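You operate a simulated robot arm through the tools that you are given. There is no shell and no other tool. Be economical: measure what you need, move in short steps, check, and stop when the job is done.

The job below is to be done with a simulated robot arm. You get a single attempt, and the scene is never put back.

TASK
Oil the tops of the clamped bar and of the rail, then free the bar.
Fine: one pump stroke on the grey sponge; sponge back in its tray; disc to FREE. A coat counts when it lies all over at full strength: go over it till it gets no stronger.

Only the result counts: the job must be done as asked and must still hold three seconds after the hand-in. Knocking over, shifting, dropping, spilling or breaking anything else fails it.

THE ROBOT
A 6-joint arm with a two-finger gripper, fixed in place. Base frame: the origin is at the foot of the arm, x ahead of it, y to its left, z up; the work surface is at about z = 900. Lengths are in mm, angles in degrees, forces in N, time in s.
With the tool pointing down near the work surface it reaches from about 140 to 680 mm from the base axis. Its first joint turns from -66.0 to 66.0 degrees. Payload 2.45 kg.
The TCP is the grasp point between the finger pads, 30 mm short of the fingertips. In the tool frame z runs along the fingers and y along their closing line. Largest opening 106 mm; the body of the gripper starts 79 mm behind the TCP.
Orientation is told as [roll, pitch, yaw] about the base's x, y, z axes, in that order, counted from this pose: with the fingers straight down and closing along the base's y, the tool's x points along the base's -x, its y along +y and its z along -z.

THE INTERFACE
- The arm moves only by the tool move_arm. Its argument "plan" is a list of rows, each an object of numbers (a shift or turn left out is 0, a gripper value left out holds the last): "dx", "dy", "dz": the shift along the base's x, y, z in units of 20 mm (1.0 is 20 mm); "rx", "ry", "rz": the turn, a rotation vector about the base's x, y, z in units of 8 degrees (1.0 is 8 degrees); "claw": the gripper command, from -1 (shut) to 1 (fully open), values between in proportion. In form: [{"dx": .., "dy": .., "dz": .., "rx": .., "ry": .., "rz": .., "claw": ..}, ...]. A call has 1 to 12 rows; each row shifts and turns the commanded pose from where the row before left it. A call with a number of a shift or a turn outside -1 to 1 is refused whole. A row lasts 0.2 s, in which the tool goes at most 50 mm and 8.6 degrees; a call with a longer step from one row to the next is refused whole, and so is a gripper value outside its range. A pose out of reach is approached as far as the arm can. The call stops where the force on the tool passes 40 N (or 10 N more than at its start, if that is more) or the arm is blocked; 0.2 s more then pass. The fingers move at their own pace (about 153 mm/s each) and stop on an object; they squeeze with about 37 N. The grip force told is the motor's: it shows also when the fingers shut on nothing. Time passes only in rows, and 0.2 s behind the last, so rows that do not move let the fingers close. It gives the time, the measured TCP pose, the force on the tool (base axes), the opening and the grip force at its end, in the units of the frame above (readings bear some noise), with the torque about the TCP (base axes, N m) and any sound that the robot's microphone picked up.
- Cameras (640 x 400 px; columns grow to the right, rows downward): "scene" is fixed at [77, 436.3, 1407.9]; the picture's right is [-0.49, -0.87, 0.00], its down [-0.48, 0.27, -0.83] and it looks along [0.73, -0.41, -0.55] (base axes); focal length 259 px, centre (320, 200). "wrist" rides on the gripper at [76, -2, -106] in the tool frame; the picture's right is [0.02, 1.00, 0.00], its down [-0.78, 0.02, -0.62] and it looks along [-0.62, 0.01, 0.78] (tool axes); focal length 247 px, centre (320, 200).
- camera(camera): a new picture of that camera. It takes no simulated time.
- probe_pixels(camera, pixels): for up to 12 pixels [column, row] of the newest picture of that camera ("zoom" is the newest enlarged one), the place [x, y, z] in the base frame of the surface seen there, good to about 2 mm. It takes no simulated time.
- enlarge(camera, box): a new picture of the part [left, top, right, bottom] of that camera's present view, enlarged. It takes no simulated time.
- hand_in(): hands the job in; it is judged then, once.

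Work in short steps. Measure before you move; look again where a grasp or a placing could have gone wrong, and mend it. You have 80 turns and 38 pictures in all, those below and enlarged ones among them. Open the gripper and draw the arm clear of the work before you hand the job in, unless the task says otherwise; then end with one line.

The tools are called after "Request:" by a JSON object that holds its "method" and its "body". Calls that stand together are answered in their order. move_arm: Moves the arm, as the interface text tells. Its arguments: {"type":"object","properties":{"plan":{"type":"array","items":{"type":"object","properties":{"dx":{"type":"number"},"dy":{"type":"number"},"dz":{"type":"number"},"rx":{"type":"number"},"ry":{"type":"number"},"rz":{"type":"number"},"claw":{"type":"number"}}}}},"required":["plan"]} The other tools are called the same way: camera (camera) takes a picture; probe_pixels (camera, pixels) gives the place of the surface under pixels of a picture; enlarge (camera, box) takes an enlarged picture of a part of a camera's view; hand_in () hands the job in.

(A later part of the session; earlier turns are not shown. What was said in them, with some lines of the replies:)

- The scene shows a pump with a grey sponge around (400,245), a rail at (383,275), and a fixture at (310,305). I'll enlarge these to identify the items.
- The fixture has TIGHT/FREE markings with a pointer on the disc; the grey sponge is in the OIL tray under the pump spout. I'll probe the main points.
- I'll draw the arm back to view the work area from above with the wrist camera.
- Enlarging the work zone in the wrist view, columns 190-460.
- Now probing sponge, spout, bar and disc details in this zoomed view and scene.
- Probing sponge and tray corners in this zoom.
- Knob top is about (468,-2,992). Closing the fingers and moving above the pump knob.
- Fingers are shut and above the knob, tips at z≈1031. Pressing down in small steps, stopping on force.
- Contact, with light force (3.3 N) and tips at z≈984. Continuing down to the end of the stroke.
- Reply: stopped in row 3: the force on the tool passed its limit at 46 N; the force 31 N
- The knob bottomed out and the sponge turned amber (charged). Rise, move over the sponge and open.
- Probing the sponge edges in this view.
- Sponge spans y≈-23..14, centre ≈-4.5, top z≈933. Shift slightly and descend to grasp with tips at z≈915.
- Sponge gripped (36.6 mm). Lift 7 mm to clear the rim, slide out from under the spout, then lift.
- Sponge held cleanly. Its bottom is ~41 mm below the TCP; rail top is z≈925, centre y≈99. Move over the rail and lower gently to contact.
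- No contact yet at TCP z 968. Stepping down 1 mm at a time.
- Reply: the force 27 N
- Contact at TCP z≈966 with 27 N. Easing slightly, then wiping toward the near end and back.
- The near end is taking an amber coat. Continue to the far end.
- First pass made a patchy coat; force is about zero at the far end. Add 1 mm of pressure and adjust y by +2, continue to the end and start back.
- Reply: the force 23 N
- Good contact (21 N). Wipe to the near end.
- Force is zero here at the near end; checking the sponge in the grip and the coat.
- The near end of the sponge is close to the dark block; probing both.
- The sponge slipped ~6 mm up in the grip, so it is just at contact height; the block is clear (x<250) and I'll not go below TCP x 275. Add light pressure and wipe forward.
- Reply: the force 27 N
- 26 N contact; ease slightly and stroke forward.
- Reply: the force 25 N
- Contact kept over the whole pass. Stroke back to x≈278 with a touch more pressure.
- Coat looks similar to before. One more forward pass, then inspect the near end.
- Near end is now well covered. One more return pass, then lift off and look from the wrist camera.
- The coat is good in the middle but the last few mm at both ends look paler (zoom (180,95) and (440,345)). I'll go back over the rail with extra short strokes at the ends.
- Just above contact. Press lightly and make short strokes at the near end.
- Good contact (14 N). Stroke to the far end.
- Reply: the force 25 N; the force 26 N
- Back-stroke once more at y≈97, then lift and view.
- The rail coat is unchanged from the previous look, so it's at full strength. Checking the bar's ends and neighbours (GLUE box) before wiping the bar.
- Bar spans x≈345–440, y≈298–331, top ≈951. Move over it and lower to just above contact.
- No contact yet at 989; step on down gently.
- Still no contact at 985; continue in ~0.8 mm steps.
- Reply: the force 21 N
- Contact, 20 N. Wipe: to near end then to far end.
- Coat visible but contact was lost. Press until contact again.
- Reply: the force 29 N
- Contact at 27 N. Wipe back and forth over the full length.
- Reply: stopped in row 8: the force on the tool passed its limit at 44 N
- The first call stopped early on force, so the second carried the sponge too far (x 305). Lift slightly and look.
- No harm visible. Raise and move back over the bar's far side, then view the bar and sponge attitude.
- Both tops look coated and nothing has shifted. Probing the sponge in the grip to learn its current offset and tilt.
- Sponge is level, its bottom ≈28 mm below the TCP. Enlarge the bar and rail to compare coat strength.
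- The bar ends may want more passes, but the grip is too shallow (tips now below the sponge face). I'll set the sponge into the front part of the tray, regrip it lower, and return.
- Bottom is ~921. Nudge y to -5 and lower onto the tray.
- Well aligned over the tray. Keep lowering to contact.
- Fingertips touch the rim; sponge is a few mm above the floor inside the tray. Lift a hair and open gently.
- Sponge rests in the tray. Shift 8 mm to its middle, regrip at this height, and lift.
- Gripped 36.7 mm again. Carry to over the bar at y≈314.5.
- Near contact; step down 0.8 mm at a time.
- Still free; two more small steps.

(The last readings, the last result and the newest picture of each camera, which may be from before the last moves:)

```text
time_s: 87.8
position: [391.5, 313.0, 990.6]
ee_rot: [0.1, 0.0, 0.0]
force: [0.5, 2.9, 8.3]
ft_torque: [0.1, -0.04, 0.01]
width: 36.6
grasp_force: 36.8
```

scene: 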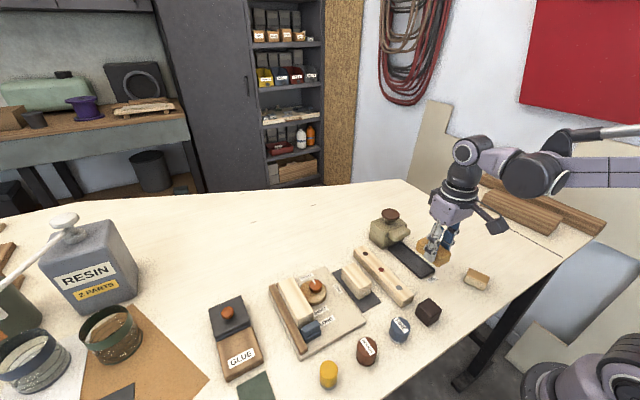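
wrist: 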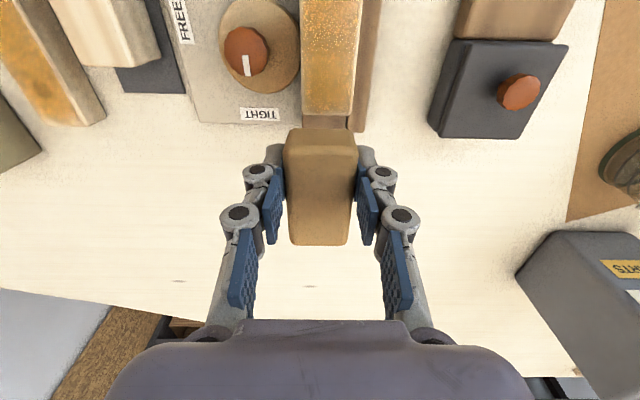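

Contact at 8 N. Stroke to the near end and then far end.

Request:
{"method": "move_arm", "body": {"plan": [{"dz": -0.02}, {"dx": -0.55}, {"dx": -0.55}, {"dx": -0.55}, {"dx": 0.56}, {"dx": 0.56}, {"dx": 0.56}, {"dx": 0.56}, {"dx": 0.56}, {"dx": 0.56}]}}

```text
time_s: 90.0
position: [425.2, 314.6, 989.0]
ee_rot: [0.0, 0.0, 0.0]
force: [-1.8, -0.2, 4.0]
ft_torque: [-0.01, 0.21, 0.01]
width: 36.6
grasp_force: 37.0
```

Contact kept. Slight extra pressure and a far-end short stroke, then back to the near end.

Request:
{"method": "move_arm", "body": {"plan": [{"dz": -0.03}, {"dx": -0.5}, {"dx": -0.5}, {"dx": 0.5}, {"dx": 0.5}, {"dx": -0.56}, {"dx": -0.56}, {"dx": -0.56}, {"dx": -0.56}, {"dx": -0.56}, {"dx": -0.56}]}}

```text
time_s: 92.4
position: [356.6, 313.6, 990.2]
ee_rot: [0.0, 0.2, 0.1]
force: [-0.7, 0.6, 0.4]
ft_torque: [0.02, -0.02, -0.03]
width: 36.7
grasp_force: 37.4
```

At the near end with light contact; press a little more and repeat the pass.

Request:
{"method": "move_arm", "body": {"plan": [{"dz": -0.04}, {"dx": 0.5}, {"dx": 0.5}, {"dx": -0.5}, {"dx": -0.5}, {"dx": 0.56}, {"dx": 0.56}, {"dx": 0.56}, {"dx": 0.56}, {"dx": 0.56}, {"dx": 0.56}]}}

```text
time_s: 94.8
position: [425.6, 311.2, 988.5]
ee_rot: [-0.1, 0.3, 0.0]
force: [-3.3, 1.0, 10.3]
ft_torque: [0.04, 0.36, 0.01]
width: 36.7
grasp_force: 36.8
```

Good contact (10 N). One last back pass, with a short y offset, then lift and view.

Request:
{"method": "move_arm", "body": {"plan": [{"dz": -0.03}, {"dx": -0.5}, {"dx": 0.5}, {"dx": -0.56}, {"dx": -0.56}, {"dx": -0.56}, {"dx": -0.56}, {"dx": -0.56}, {"dx": -0.56}, {"dx": 0.4}, {"dx": -0.4}]}}

Request:
{"method": "move_arm", "body": {"plan": [{"dz": 0.5}, {"dz": 1}, {"dy": -1}, {"dy": -1}, {"dy": -1}, {"dy": -1}, {"dy": -1}, {"dy": -1}, {"dy": -1}, {"dy": -1}]}}

Request:
{"method": "enlarge", "body": {"camera": "scene", "box": [285, 270, 345, 330]}}

```text
time_s: 97.2
position: [357.9, 313.4, 988.8]
ee_rot: [0.0, 0.0, 0.1]
force: [1.2, -0.4, 1.9]
ft_torque: [-0.05, -0.04, 0.02]
width: 36.6
grasp_force: 37.0
```

```text
time_s: 99.4
position: [358.0, 150.5, 1019.7]
ee_rot: [-0.1, 0.2, 0.1]
force: [-0.6, -0.1, -0.3]
ft_torque: [0.01, 0.0, 0.0]
width: 36.7
grasp_force: 36.9
```

```text
6.67 times, centred on (315, 300) of scene
```

zoom: 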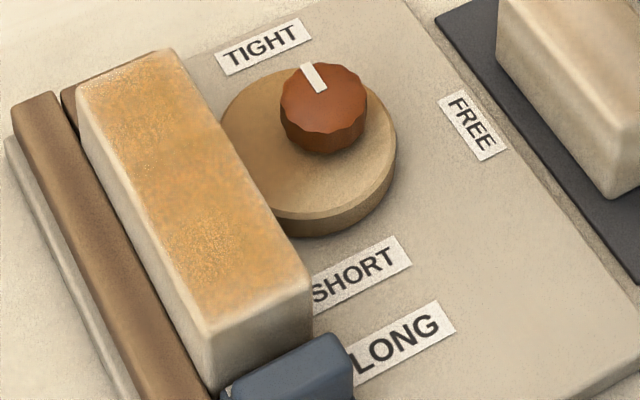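

The bar's coat is even now. Carry the sponge back over the tray.

Request:
{"method": "move_arm", "body": {"plan": [{"dy": -1, "dx": 0.1}, {"dy": -1, "dx": 0.1}, {"dy": -1, "dx": 0.1}, {"dy": -1, "dx": 0.1}, {"dy": -1}, {"dy": -1}, {"dy": -1}, {"dy": -0.77}, {"dz": -1}, {"dz": -1}, {"dz": -1}, {"dz": -0.5}]}}

Request:
{"method": "move_arm", "body": {"plan": [{"dz": -0.2}, {"dz": -0.05}, {"dz": -0.05}, {"dz": -0.05}]}}

```text
time_s: 102.0
position: [366.4, -1.7, 946.8]
ee_rot: [0.1, 0.1, 0.1]
force: [0.7, -0.4, 0.1]
ft_torque: [-0.01, 0.0, -0.01]
width: 36.6
grasp_force: 36.5
```

```text
time_s: 103.0
position: [365.4, -1.5, 943.2]
ee_rot: [0.1, 0.1, 0.1]
force: [1.0, 4.1, 28.3]
ft_torque: [0.13, 0.09, -0.02]
width: 36.7
grasp_force: 37.0
```

28 N with a sideways 4 N: the sponge may be on the rim. Lift 3 mm, shift y by -3, lower again.

Request:
{"method": "move_arm", "body": {"plan": [{"dz": 0.2}, {"dy": -0.15}, {"dz": -0.1}, {"dz": -0.04}]}}

Request:
{"method": "enlarge", "body": {"camera": "scene", "box": [370, 200, 460, 290]}}

```text
time_s: 104.0
position: [365.8, -3.2, 943.6]
ee_rot: [0.0, 0.3, 0.1]
force: [0.7, 0.4, -0.2]
ft_torque: [0.03, 0.0, 0.02]
width: 36.7
grasp_force: 36.8
```

```text
4.44 times, centred on (415, 245) of scene
```

zoom: 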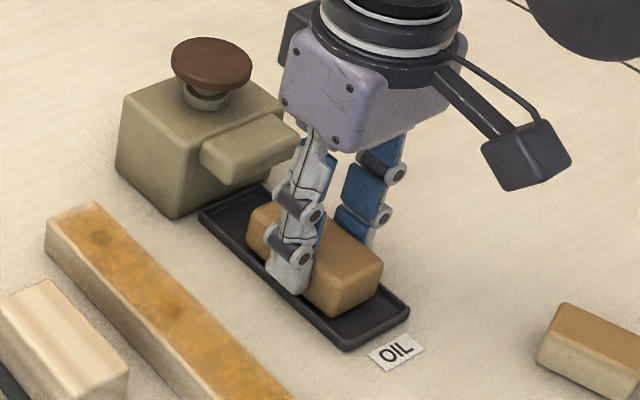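

Sponge is within the tray now. Lower a bit more to contact, then open and rise.

Request:
{"method": "move_arm", "body": {"plan": [{"dy": -0.05, "dz": -0.04}, {"dz": -0.04}]}}

```text
time_s: 104.6
position: [365.6, -4.9, 942.4]
ee_rot: [0.2, 0.0, 0.1]
force: [5.4, 7.8, 28.1]
ft_torque: [0.23, -0.06, -0.01]
width: 36.8
grasp_force: 36.8
```

Floor contact. Ease, open, rise and look.

Request:
{"method": "move_arm", "body": {"plan": [{"dz": 0.03}, {"claw": -0.1}, {}, {}, {"dz": 1, "claw": 0.2}, {"dz": 1}, {"dz": 1}, {"dz": 1}]}}

Request:
{"method": "enlarge", "body": {"camera": "scene", "box": [370, 200, 460, 290]}}

```text
time_s: 106.4
position: [364.9, -4.8, 1021.9]
ee_rot: [0.1, 0.2, 0.1]
force: [0.1, 0.0, -0.3]
ft_torque: [-0.02, 0.0, 0.01]
width: 63.4
grasp_force: 0.1
```

```text
4.44 times, centred on (415, 245) of scene
```

zoom: 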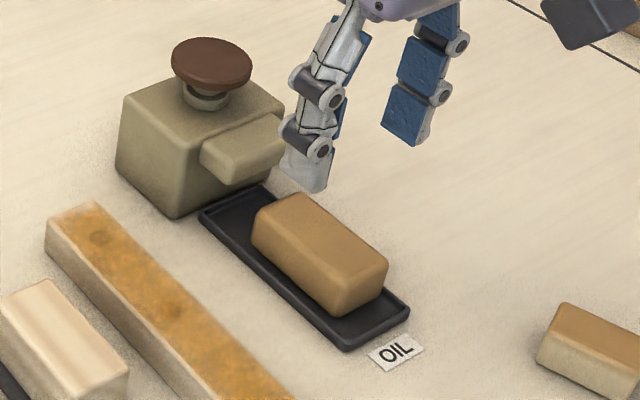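

Sponge lies flat in its tray. Now to the disc knob (centre ≈(404,262), top z≈940): move toward it while turning the gripper +45° so the fingers stay clear of the bar.

Request:
{"method": "move_arm", "body": {"plan": [{"dx": 0.15, "dy": 1, "dz": 0.5, "claw": -0.1}, {"dx": 0.15, "dy": 1, "dz": 0.5, "rz": 0.5}, {"dx": 0.15, "dy": 1, "rz": 0.5}, {"dx": 0.15, "dy": 1, "rz": 0.5}, {"dx": 0.15, "dy": 1, "rz": 0.5}, {"dx": 0.15, "dy": 1, "rz": 0.5}, {"dx": 0.15, "dy": 1, "rz": 0.5}, {"dx": 0.15, "dy": 1, "rz": 0.5}, {"dx": 0.15, "dy": 1, "rz": 0.5}, {"dx": 0.15, "dy": 1, "rz": 0.5}, {"dx": 0.15, "dy": 1, "rz": 0.5}, {"dx": 0.15, "dy": 1, "rz": 0.6}]}}

Request:
{"method": "move_arm", "body": {"plan": [{"dy": 0.6, "rz": 0.5}, {"dy": 0.7, "dx": 0.1}, {}]}}

Request:
{"method": "camera", "body": {"camera": "wrist"}}

```text
time_s: 109.0
position: [401.7, 233.9, 1043.2]
ee_rot: [0.1, 0.2, 44.9]
force: [0.2, 0.3, 0.5]
ft_torque: [0.0, 0.0, -0.03]
width: 47.5
grasp_force: 0.1
```

```text
time_s: 109.8
position: [405.1, 261.0, 1041.3]
ee_rot: [0.0, 0.3, 48.9]
force: [0.3, 0.4, 0.4]
ft_torque: [0.0, -0.04, -0.02]
width: 47.7
grasp_force: 0.0
```

```text
5 pictures are left
```

wrist: 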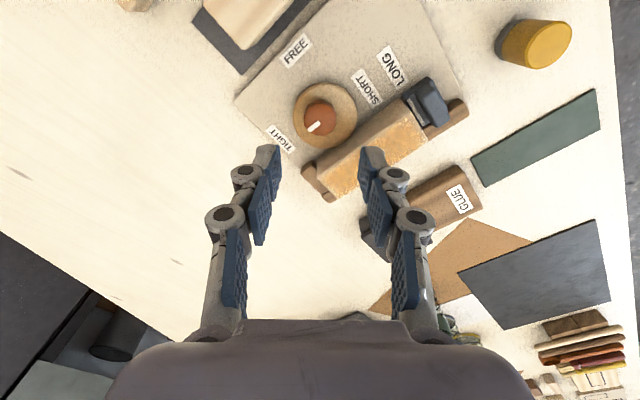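

Probing knob edges (around (320,115)) and disc.

Request:
{"method": "probe_pixels", "body": {"camera": "wrist", "pixels": [[308, 118], [333, 118], [320, 104], [320, 118], [315, 127], [309, 130], [299, 130], [350, 110], [321, 87], [328, 133]]}}

```text
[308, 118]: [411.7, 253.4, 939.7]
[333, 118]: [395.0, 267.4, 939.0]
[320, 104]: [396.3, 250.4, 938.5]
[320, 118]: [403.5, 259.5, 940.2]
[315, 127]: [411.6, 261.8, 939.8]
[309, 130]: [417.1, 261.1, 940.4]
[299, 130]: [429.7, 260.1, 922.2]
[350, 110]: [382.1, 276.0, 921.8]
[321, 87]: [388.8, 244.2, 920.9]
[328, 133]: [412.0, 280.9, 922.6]
```

Knob centre ≈(403.5,260.5), radius ≈14, disc top z≈922. Descend to tips ≈926 and close.

Request:
{"method": "move_arm", "body": {"plan": [{"dx": -0.07, "dz": -1}, {"dz": -1}, {"dz": -1}, {"dz": -1}, {"dz": -0.3}, {}]}}

Request:
{"method": "enlarge", "body": {"camera": "scene", "box": [265, 240, 365, 340]}}

```text
time_s: 111.2
position: [403.6, 258.2, 955.9]
ee_rot: [0.0, 0.2, 49.0]
force: [-0.1, -0.8, 1.0]
ft_torque: [0.0, 0.0, 0.03]
width: 47.5
grasp_force: 0.1
```

```text
4.00 times, centred on (315, 290) of scene
```

zoom: 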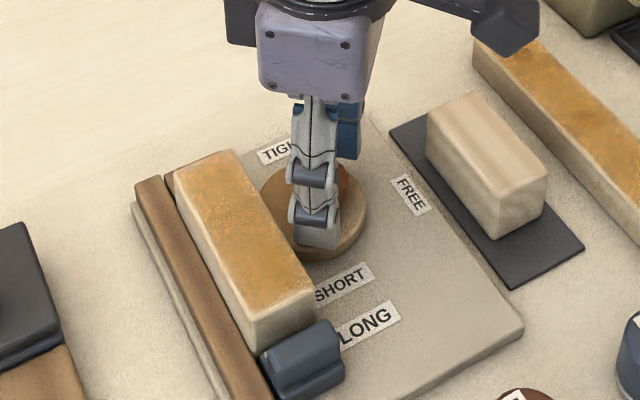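

Fingers straddle the knob. Centre (+2 y), close and make a first turn of -24°.

Request:
{"method": "move_arm", "body": {"plan": [{"dy": 0.08}, {"claw": -1}, {}, {}, {"rz": -1}, {"rz": -1}, {"rz": -1}]}}

```text
time_s: 112.8
position: [403.8, 261.8, 955.6]
ee_rot: [-0.1, 0.1, 24.7]
force: [1.2, 0.1, -22.7]
ft_torque: [0.24, -0.32, 0.01]
width: 27.1
grasp_force: 44.6
```

Knob gripped (27 mm) and turning freely. Continue to -90° in all.

Request:
{"method": "move_arm", "body": {"plan": [{"rz": -1}, {"rz": -1}, {"rz": -1}, {"rz": -1}]}}

```text
time_s: 113.8
position: [402.4, 262.7, 956.2]
ee_rot: [0.1, 0.2, -7.2]
force: [-4.7, 10.3, -28.9]
ft_torque: [0.24, -0.24, -0.01]
width: 26.8
grasp_force: 44.7
```

56° turned, a -29 N vertical pull and 10 N in y: ease by small shifts and complete the turn.

Request:
{"method": "move_arm", "body": {"plan": [{"rz": -1, "dz": -0.03, "dy": -0.03}, {"rz": -1}, {"rz": -1}, {"rz": -1}, {"rz": -0.25}]}}

Request:
{"method": "enlarge", "body": {"camera": "scene", "box": [265, 240, 365, 340]}}

```text
time_s: 115.1
position: [403.1, 263.1, 955.4]
ee_rot: [0.5, 0.3, -41.2]
force: [-0.1, 1.9, -0.2]
ft_torque: [-0.29, -0.15, 0.03]
width: 27.0
grasp_force: 44.8
stopped in row 5: the force on the tool passed its limit at 42 N (the readings are from after the stop); the commanded pose is now the measured one
```

```text
4.00 times, centred on (315, 290) of scene
```

zoom: 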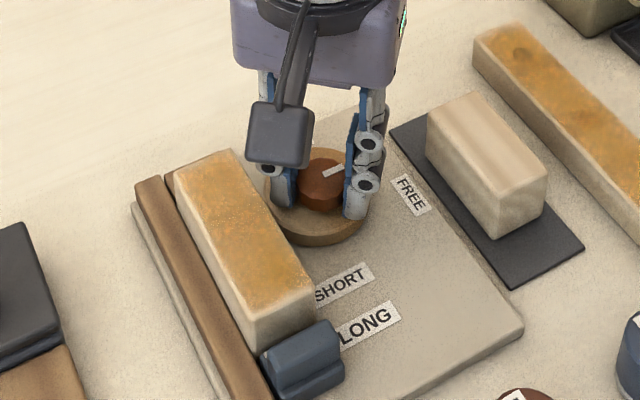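

Pointer now aims along -y after 90°; a force stop occurred. Probing FREE/TIGHT labels and the pointer for the exact angle.

Request:
{"method": "probe_pixels", "body": {"camera": "zoom", "pixels": [[410, 194], [327, 174], [341, 167], [322, 180], [342, 284], [365, 318]]}}

Request:
{"method": "probe_pixels", "body": {"camera": "wrist", "pixels": [[295, 50], [280, 139], [372, 87], [392, 67], [310, 130], [318, 124]]}}

```text
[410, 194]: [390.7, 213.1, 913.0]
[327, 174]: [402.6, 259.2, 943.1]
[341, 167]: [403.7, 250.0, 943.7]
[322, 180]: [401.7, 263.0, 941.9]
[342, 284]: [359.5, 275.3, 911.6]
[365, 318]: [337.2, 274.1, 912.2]
```

```text
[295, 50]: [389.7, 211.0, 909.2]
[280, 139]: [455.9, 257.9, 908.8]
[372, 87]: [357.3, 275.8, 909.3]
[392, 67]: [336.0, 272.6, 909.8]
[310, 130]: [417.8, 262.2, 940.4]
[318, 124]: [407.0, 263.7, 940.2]
```

FREE label lies at about -105° from TIGHT, while the pointer is at about -88°. Turn on in small steps, watching for a stop.

Request:
{"method": "move_arm", "body": {"plan": [{"rz": -0.5}, {"rz": -0.5}]}}

```text
time_s: 115.7
position: [403.0, 264.3, 955.6]
ee_rot: [0.6, 0.3, -49.1]
force: [4.8, 5.5, -0.9]
ft_torque: [-0.14, -0.12, 0.05]
width: 27.0
grasp_force: 45.1
```

Turns freely (98°). Another 7°, then look.

Request:
{"method": "move_arm", "body": {"plan": [{"rz": -0.45}, {"rz": -0.4}]}}

Request:
{"method": "enlarge", "body": {"camera": "scene", "box": [280, 240, 380, 320]}}

```text
time_s: 116.3
position: [404.8, 264.0, 955.8]
ee_rot: [0.5, 0.3, -56.1]
force: [7.1, 2.4, -5.0]
ft_torque: [0.65, 0.07, 0.05]
width: 26.7
grasp_force: 44.7
```

```text
5.00 times, centred on (330, 280) of scene
```

zoom: 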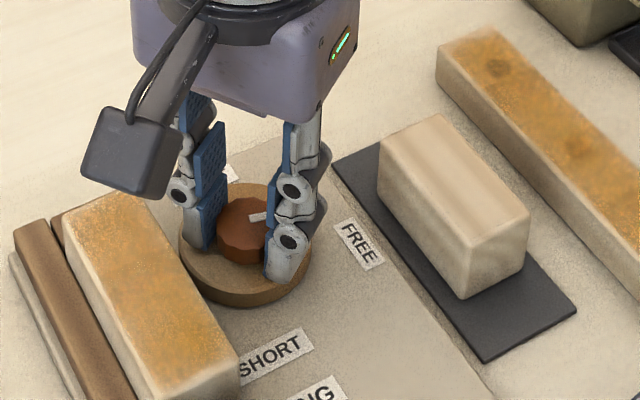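

Checking the pointer angle by probe.

Request:
{"method": "probe_pixels", "body": {"camera": "zoom", "pixels": [[252, 218], [266, 215], [240, 215], [358, 243], [228, 215]]}}

```text
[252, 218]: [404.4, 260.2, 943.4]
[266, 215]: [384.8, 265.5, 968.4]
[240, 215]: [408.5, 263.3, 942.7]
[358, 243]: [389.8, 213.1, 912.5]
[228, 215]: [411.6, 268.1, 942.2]
```

Pointer has turned 105°, in line with FREE. Release, rise, and check.

Request:
{"method": "move_arm", "body": {"plan": [{"claw": -0.1}, {}, {}, {"dz": 1}, {"dz": 1}, {"dz": 1}, {"dz": 1}, {"dz": 1, "dx": -0.5, "dy": -1}, {"dz": 1, "dx": -0.5, "dy": -1}, {"dz": 1, "dx": -0.5, "dy": -1}, {"dz": 1, "dy": -1}, {"dz": 1, "dy": -1}]}}

Request:
{"method": "camera", "body": {"camera": "scene"}}

```text
time_s: 118.9
position: [376.4, 161.6, 1135.3]
ee_rot: [0.5, 0.3, -56.0]
force: [0.0, 0.6, -1.2]
ft_torque: [0.01, -0.03, 0.01]
width: 47.2
grasp_force: 0.1
```

```text
1 pictures are left
```

scene: 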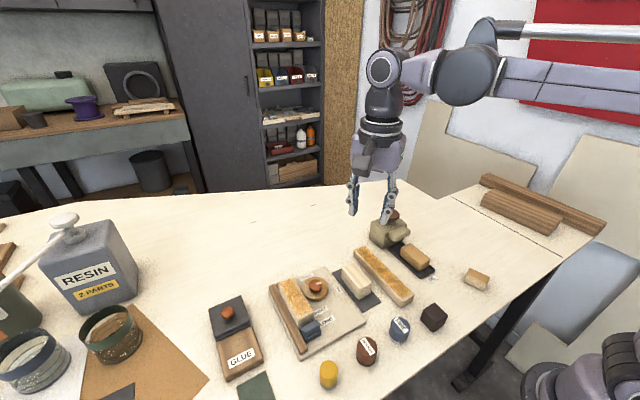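

All done as asked, except one thing: comparing with the start, the dark block has moved from about (428,312) to (434,317) px, so my first near-end stroke nudged it about 12.5 mm toward the base. I'll measure it and put it back.

Request:
{"method": "probe_pixels", "body": {"camera": "scene", "pixels": [[434, 304], [434, 310], [422, 313], [445, 314], [434, 316], [426, 320], [441, 321], [430, 309], [438, 309], [400, 320], [392, 330], [412, 296]]}}

Request:
{"method": "move_arm", "body": {"plan": [{"rz": 1, "dx": -1, "dy": -0.5}, {"rz": 1, "dx": -1, "dy": -0.5}, {"rz": 1, "dx": -1, "dy": -0.5}, {"rz": 1, "dx": -1, "dy": -0.5}, {"rz": 1, "dx": -1, "dy": -0.5}, {"rz": 1, "dx": -1, "dy": -0.5}, {"rz": 1, "dx": -1, "dy": -0.5}, {}]}}

Request:
{"method": "enlarge", "body": {"camera": "scene", "box": [390, 275, 470, 335]}}

```text
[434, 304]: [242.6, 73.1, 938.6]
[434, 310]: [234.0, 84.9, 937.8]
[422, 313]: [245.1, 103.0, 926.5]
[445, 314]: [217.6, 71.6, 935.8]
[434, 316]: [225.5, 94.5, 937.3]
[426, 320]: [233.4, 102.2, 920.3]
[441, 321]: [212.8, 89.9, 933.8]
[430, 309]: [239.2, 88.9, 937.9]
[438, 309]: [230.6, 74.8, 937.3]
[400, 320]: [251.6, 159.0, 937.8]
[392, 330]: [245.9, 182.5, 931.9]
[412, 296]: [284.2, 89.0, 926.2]
```

```text
time_s: 120.7
position: [230.4, 93.3, 1133.7]
ee_rot: [0.5, 0.3, 0.1]
force: [0.2, 0.0, -0.3]
ft_torque: [0.02, -0.04, 0.01]
width: 47.9
grasp_force: 0.1
```

```text
6.67 times, centred on (430, 305) of scene
```

zoom: 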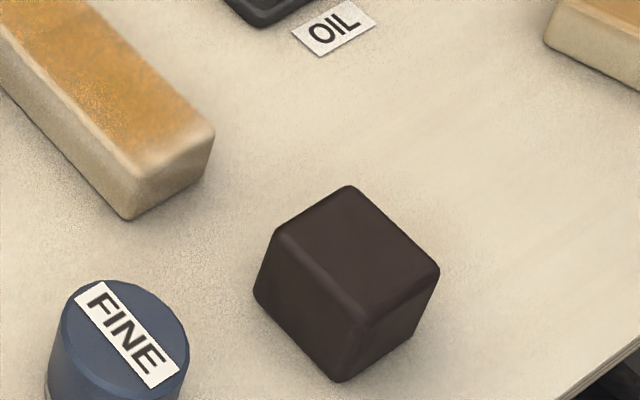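

Probing the block's top corners in this close view.

Request:
{"method": "probe_pixels", "body": {"camera": "zoom", "pixels": [[347, 192], [284, 232], [431, 268], [358, 312], [357, 250], [290, 300], [325, 345], [400, 330], [315, 210], [390, 226], [320, 270], [395, 290]]}}

```text
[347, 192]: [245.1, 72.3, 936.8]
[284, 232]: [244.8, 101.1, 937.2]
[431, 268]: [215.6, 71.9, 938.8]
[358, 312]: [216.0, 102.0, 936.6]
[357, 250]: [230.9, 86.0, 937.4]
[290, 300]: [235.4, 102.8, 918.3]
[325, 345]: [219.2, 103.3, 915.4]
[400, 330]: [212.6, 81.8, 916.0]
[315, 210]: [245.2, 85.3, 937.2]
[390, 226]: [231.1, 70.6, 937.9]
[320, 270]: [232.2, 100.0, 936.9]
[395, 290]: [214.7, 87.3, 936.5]
```

Block is a 34 mm cube centred at (230.5,87), aligned to the axes; it was at about x=243. Descend astride it.

Request:
{"method": "move_arm", "body": {"plan": [{"dy": -0.31, "claw": 0.13, "dz": -1}, {"dz": -1}, {"dz": -1}, {"dz": -1}, {"dz": -1}, {"dz": -1}, {"dz": -1}, {"dz": -1}, {"dz": -1}, {"dz": -0.4}, {}]}}

Request:
{"method": "move_arm", "body": {"plan": [{"claw": -1}, {}, {}]}}

```text
time_s: 123.1
position: [233.0, 87.1, 947.4]
ee_rot: [0.5, 0.3, 0.0]
force: [0.1, 0.0, 0.7]
ft_torque: [0.02, -0.01, -0.02]
width: 59.5
grasp_force: 0.1
```

```text
time_s: 123.9
position: [233.3, 87.2, 947.9]
ee_rot: [0.5, 0.3, 0.0]
force: [0.8, -0.7, 4.6]
ft_torque: [-0.09, 0.02, 0.0]
width: 34.7
grasp_force: 37.1
```

Block gripped (34.7 mm), centred. Slide it +12.6 mm along x, release and rise.

Request:
{"method": "move_arm", "body": {"plan": [{"dz": 0.02}, {"dx": 0.21}, {"dx": 0.21}, {"dx": 0.21}, {}]}}

Request:
{"method": "move_arm", "body": {"plan": [{"dz": -0.02}, {"claw": 0.13}, {}, {}, {"dz": 1}, {"dz": 1}, {"dz": 1}, {"dz": 1}, {"dz": 1}, {"dz": 1}, {"dz": 1}, {"dz": 1}]}}

Request:
{"method": "move_arm", "body": {"plan": [{"dz": 1, "dx": -0.5, "dy": -1}, {"dz": 1, "dy": -1}, {"dz": 1, "dy": -1}, {"dy": -1}, {"dy": -1}, {"dy": -1}]}}

Request:
{"method": "camera", "body": {"camera": "scene"}}

```text
time_s: 125.1
position: [244.5, 87.5, 948.5]
ee_rot: [0.5, 0.3, 0.0]
force: [0.7, -0.2, -0.4]
ft_torque: [0.03, 0.01, -0.05]
width: 34.8
grasp_force: 37.0
```

```text
time_s: 127.7
position: [245.3, 87.6, 1107.1]
ee_rot: [0.5, 0.3, 0.1]
force: [-0.3, -1.0, -0.2]
ft_torque: [0.0, 0.03, 0.02]
width: 60.0
grasp_force: 0.0
```

```text
time_s: 129.1
position: [235.9, -31.8, 1167.7]
ee_rot: [0.5, 0.4, -0.1]
force: [0.2, -0.5, -0.7]
ft_torque: [0.0, -0.02, -0.03]
width: 59.7
grasp_force: 0.0
```

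```text
refused: no pictures are left
```

The block is back where it started, as near as I can measure. The arm is clear and the gripper is empty, so I'm handing in.

Request:
{"method": "hand_in", "body": {}}

```text
The job is handed in.
```

I handed the job in: the bar and rail tops are oiled from one pump stroke, the sponge is back in its tray, and the disc is turned to FREE. My first stroke nudged the dark block about 12.5 mm; I slid it back to about where it was, but had no pictures left to check it.
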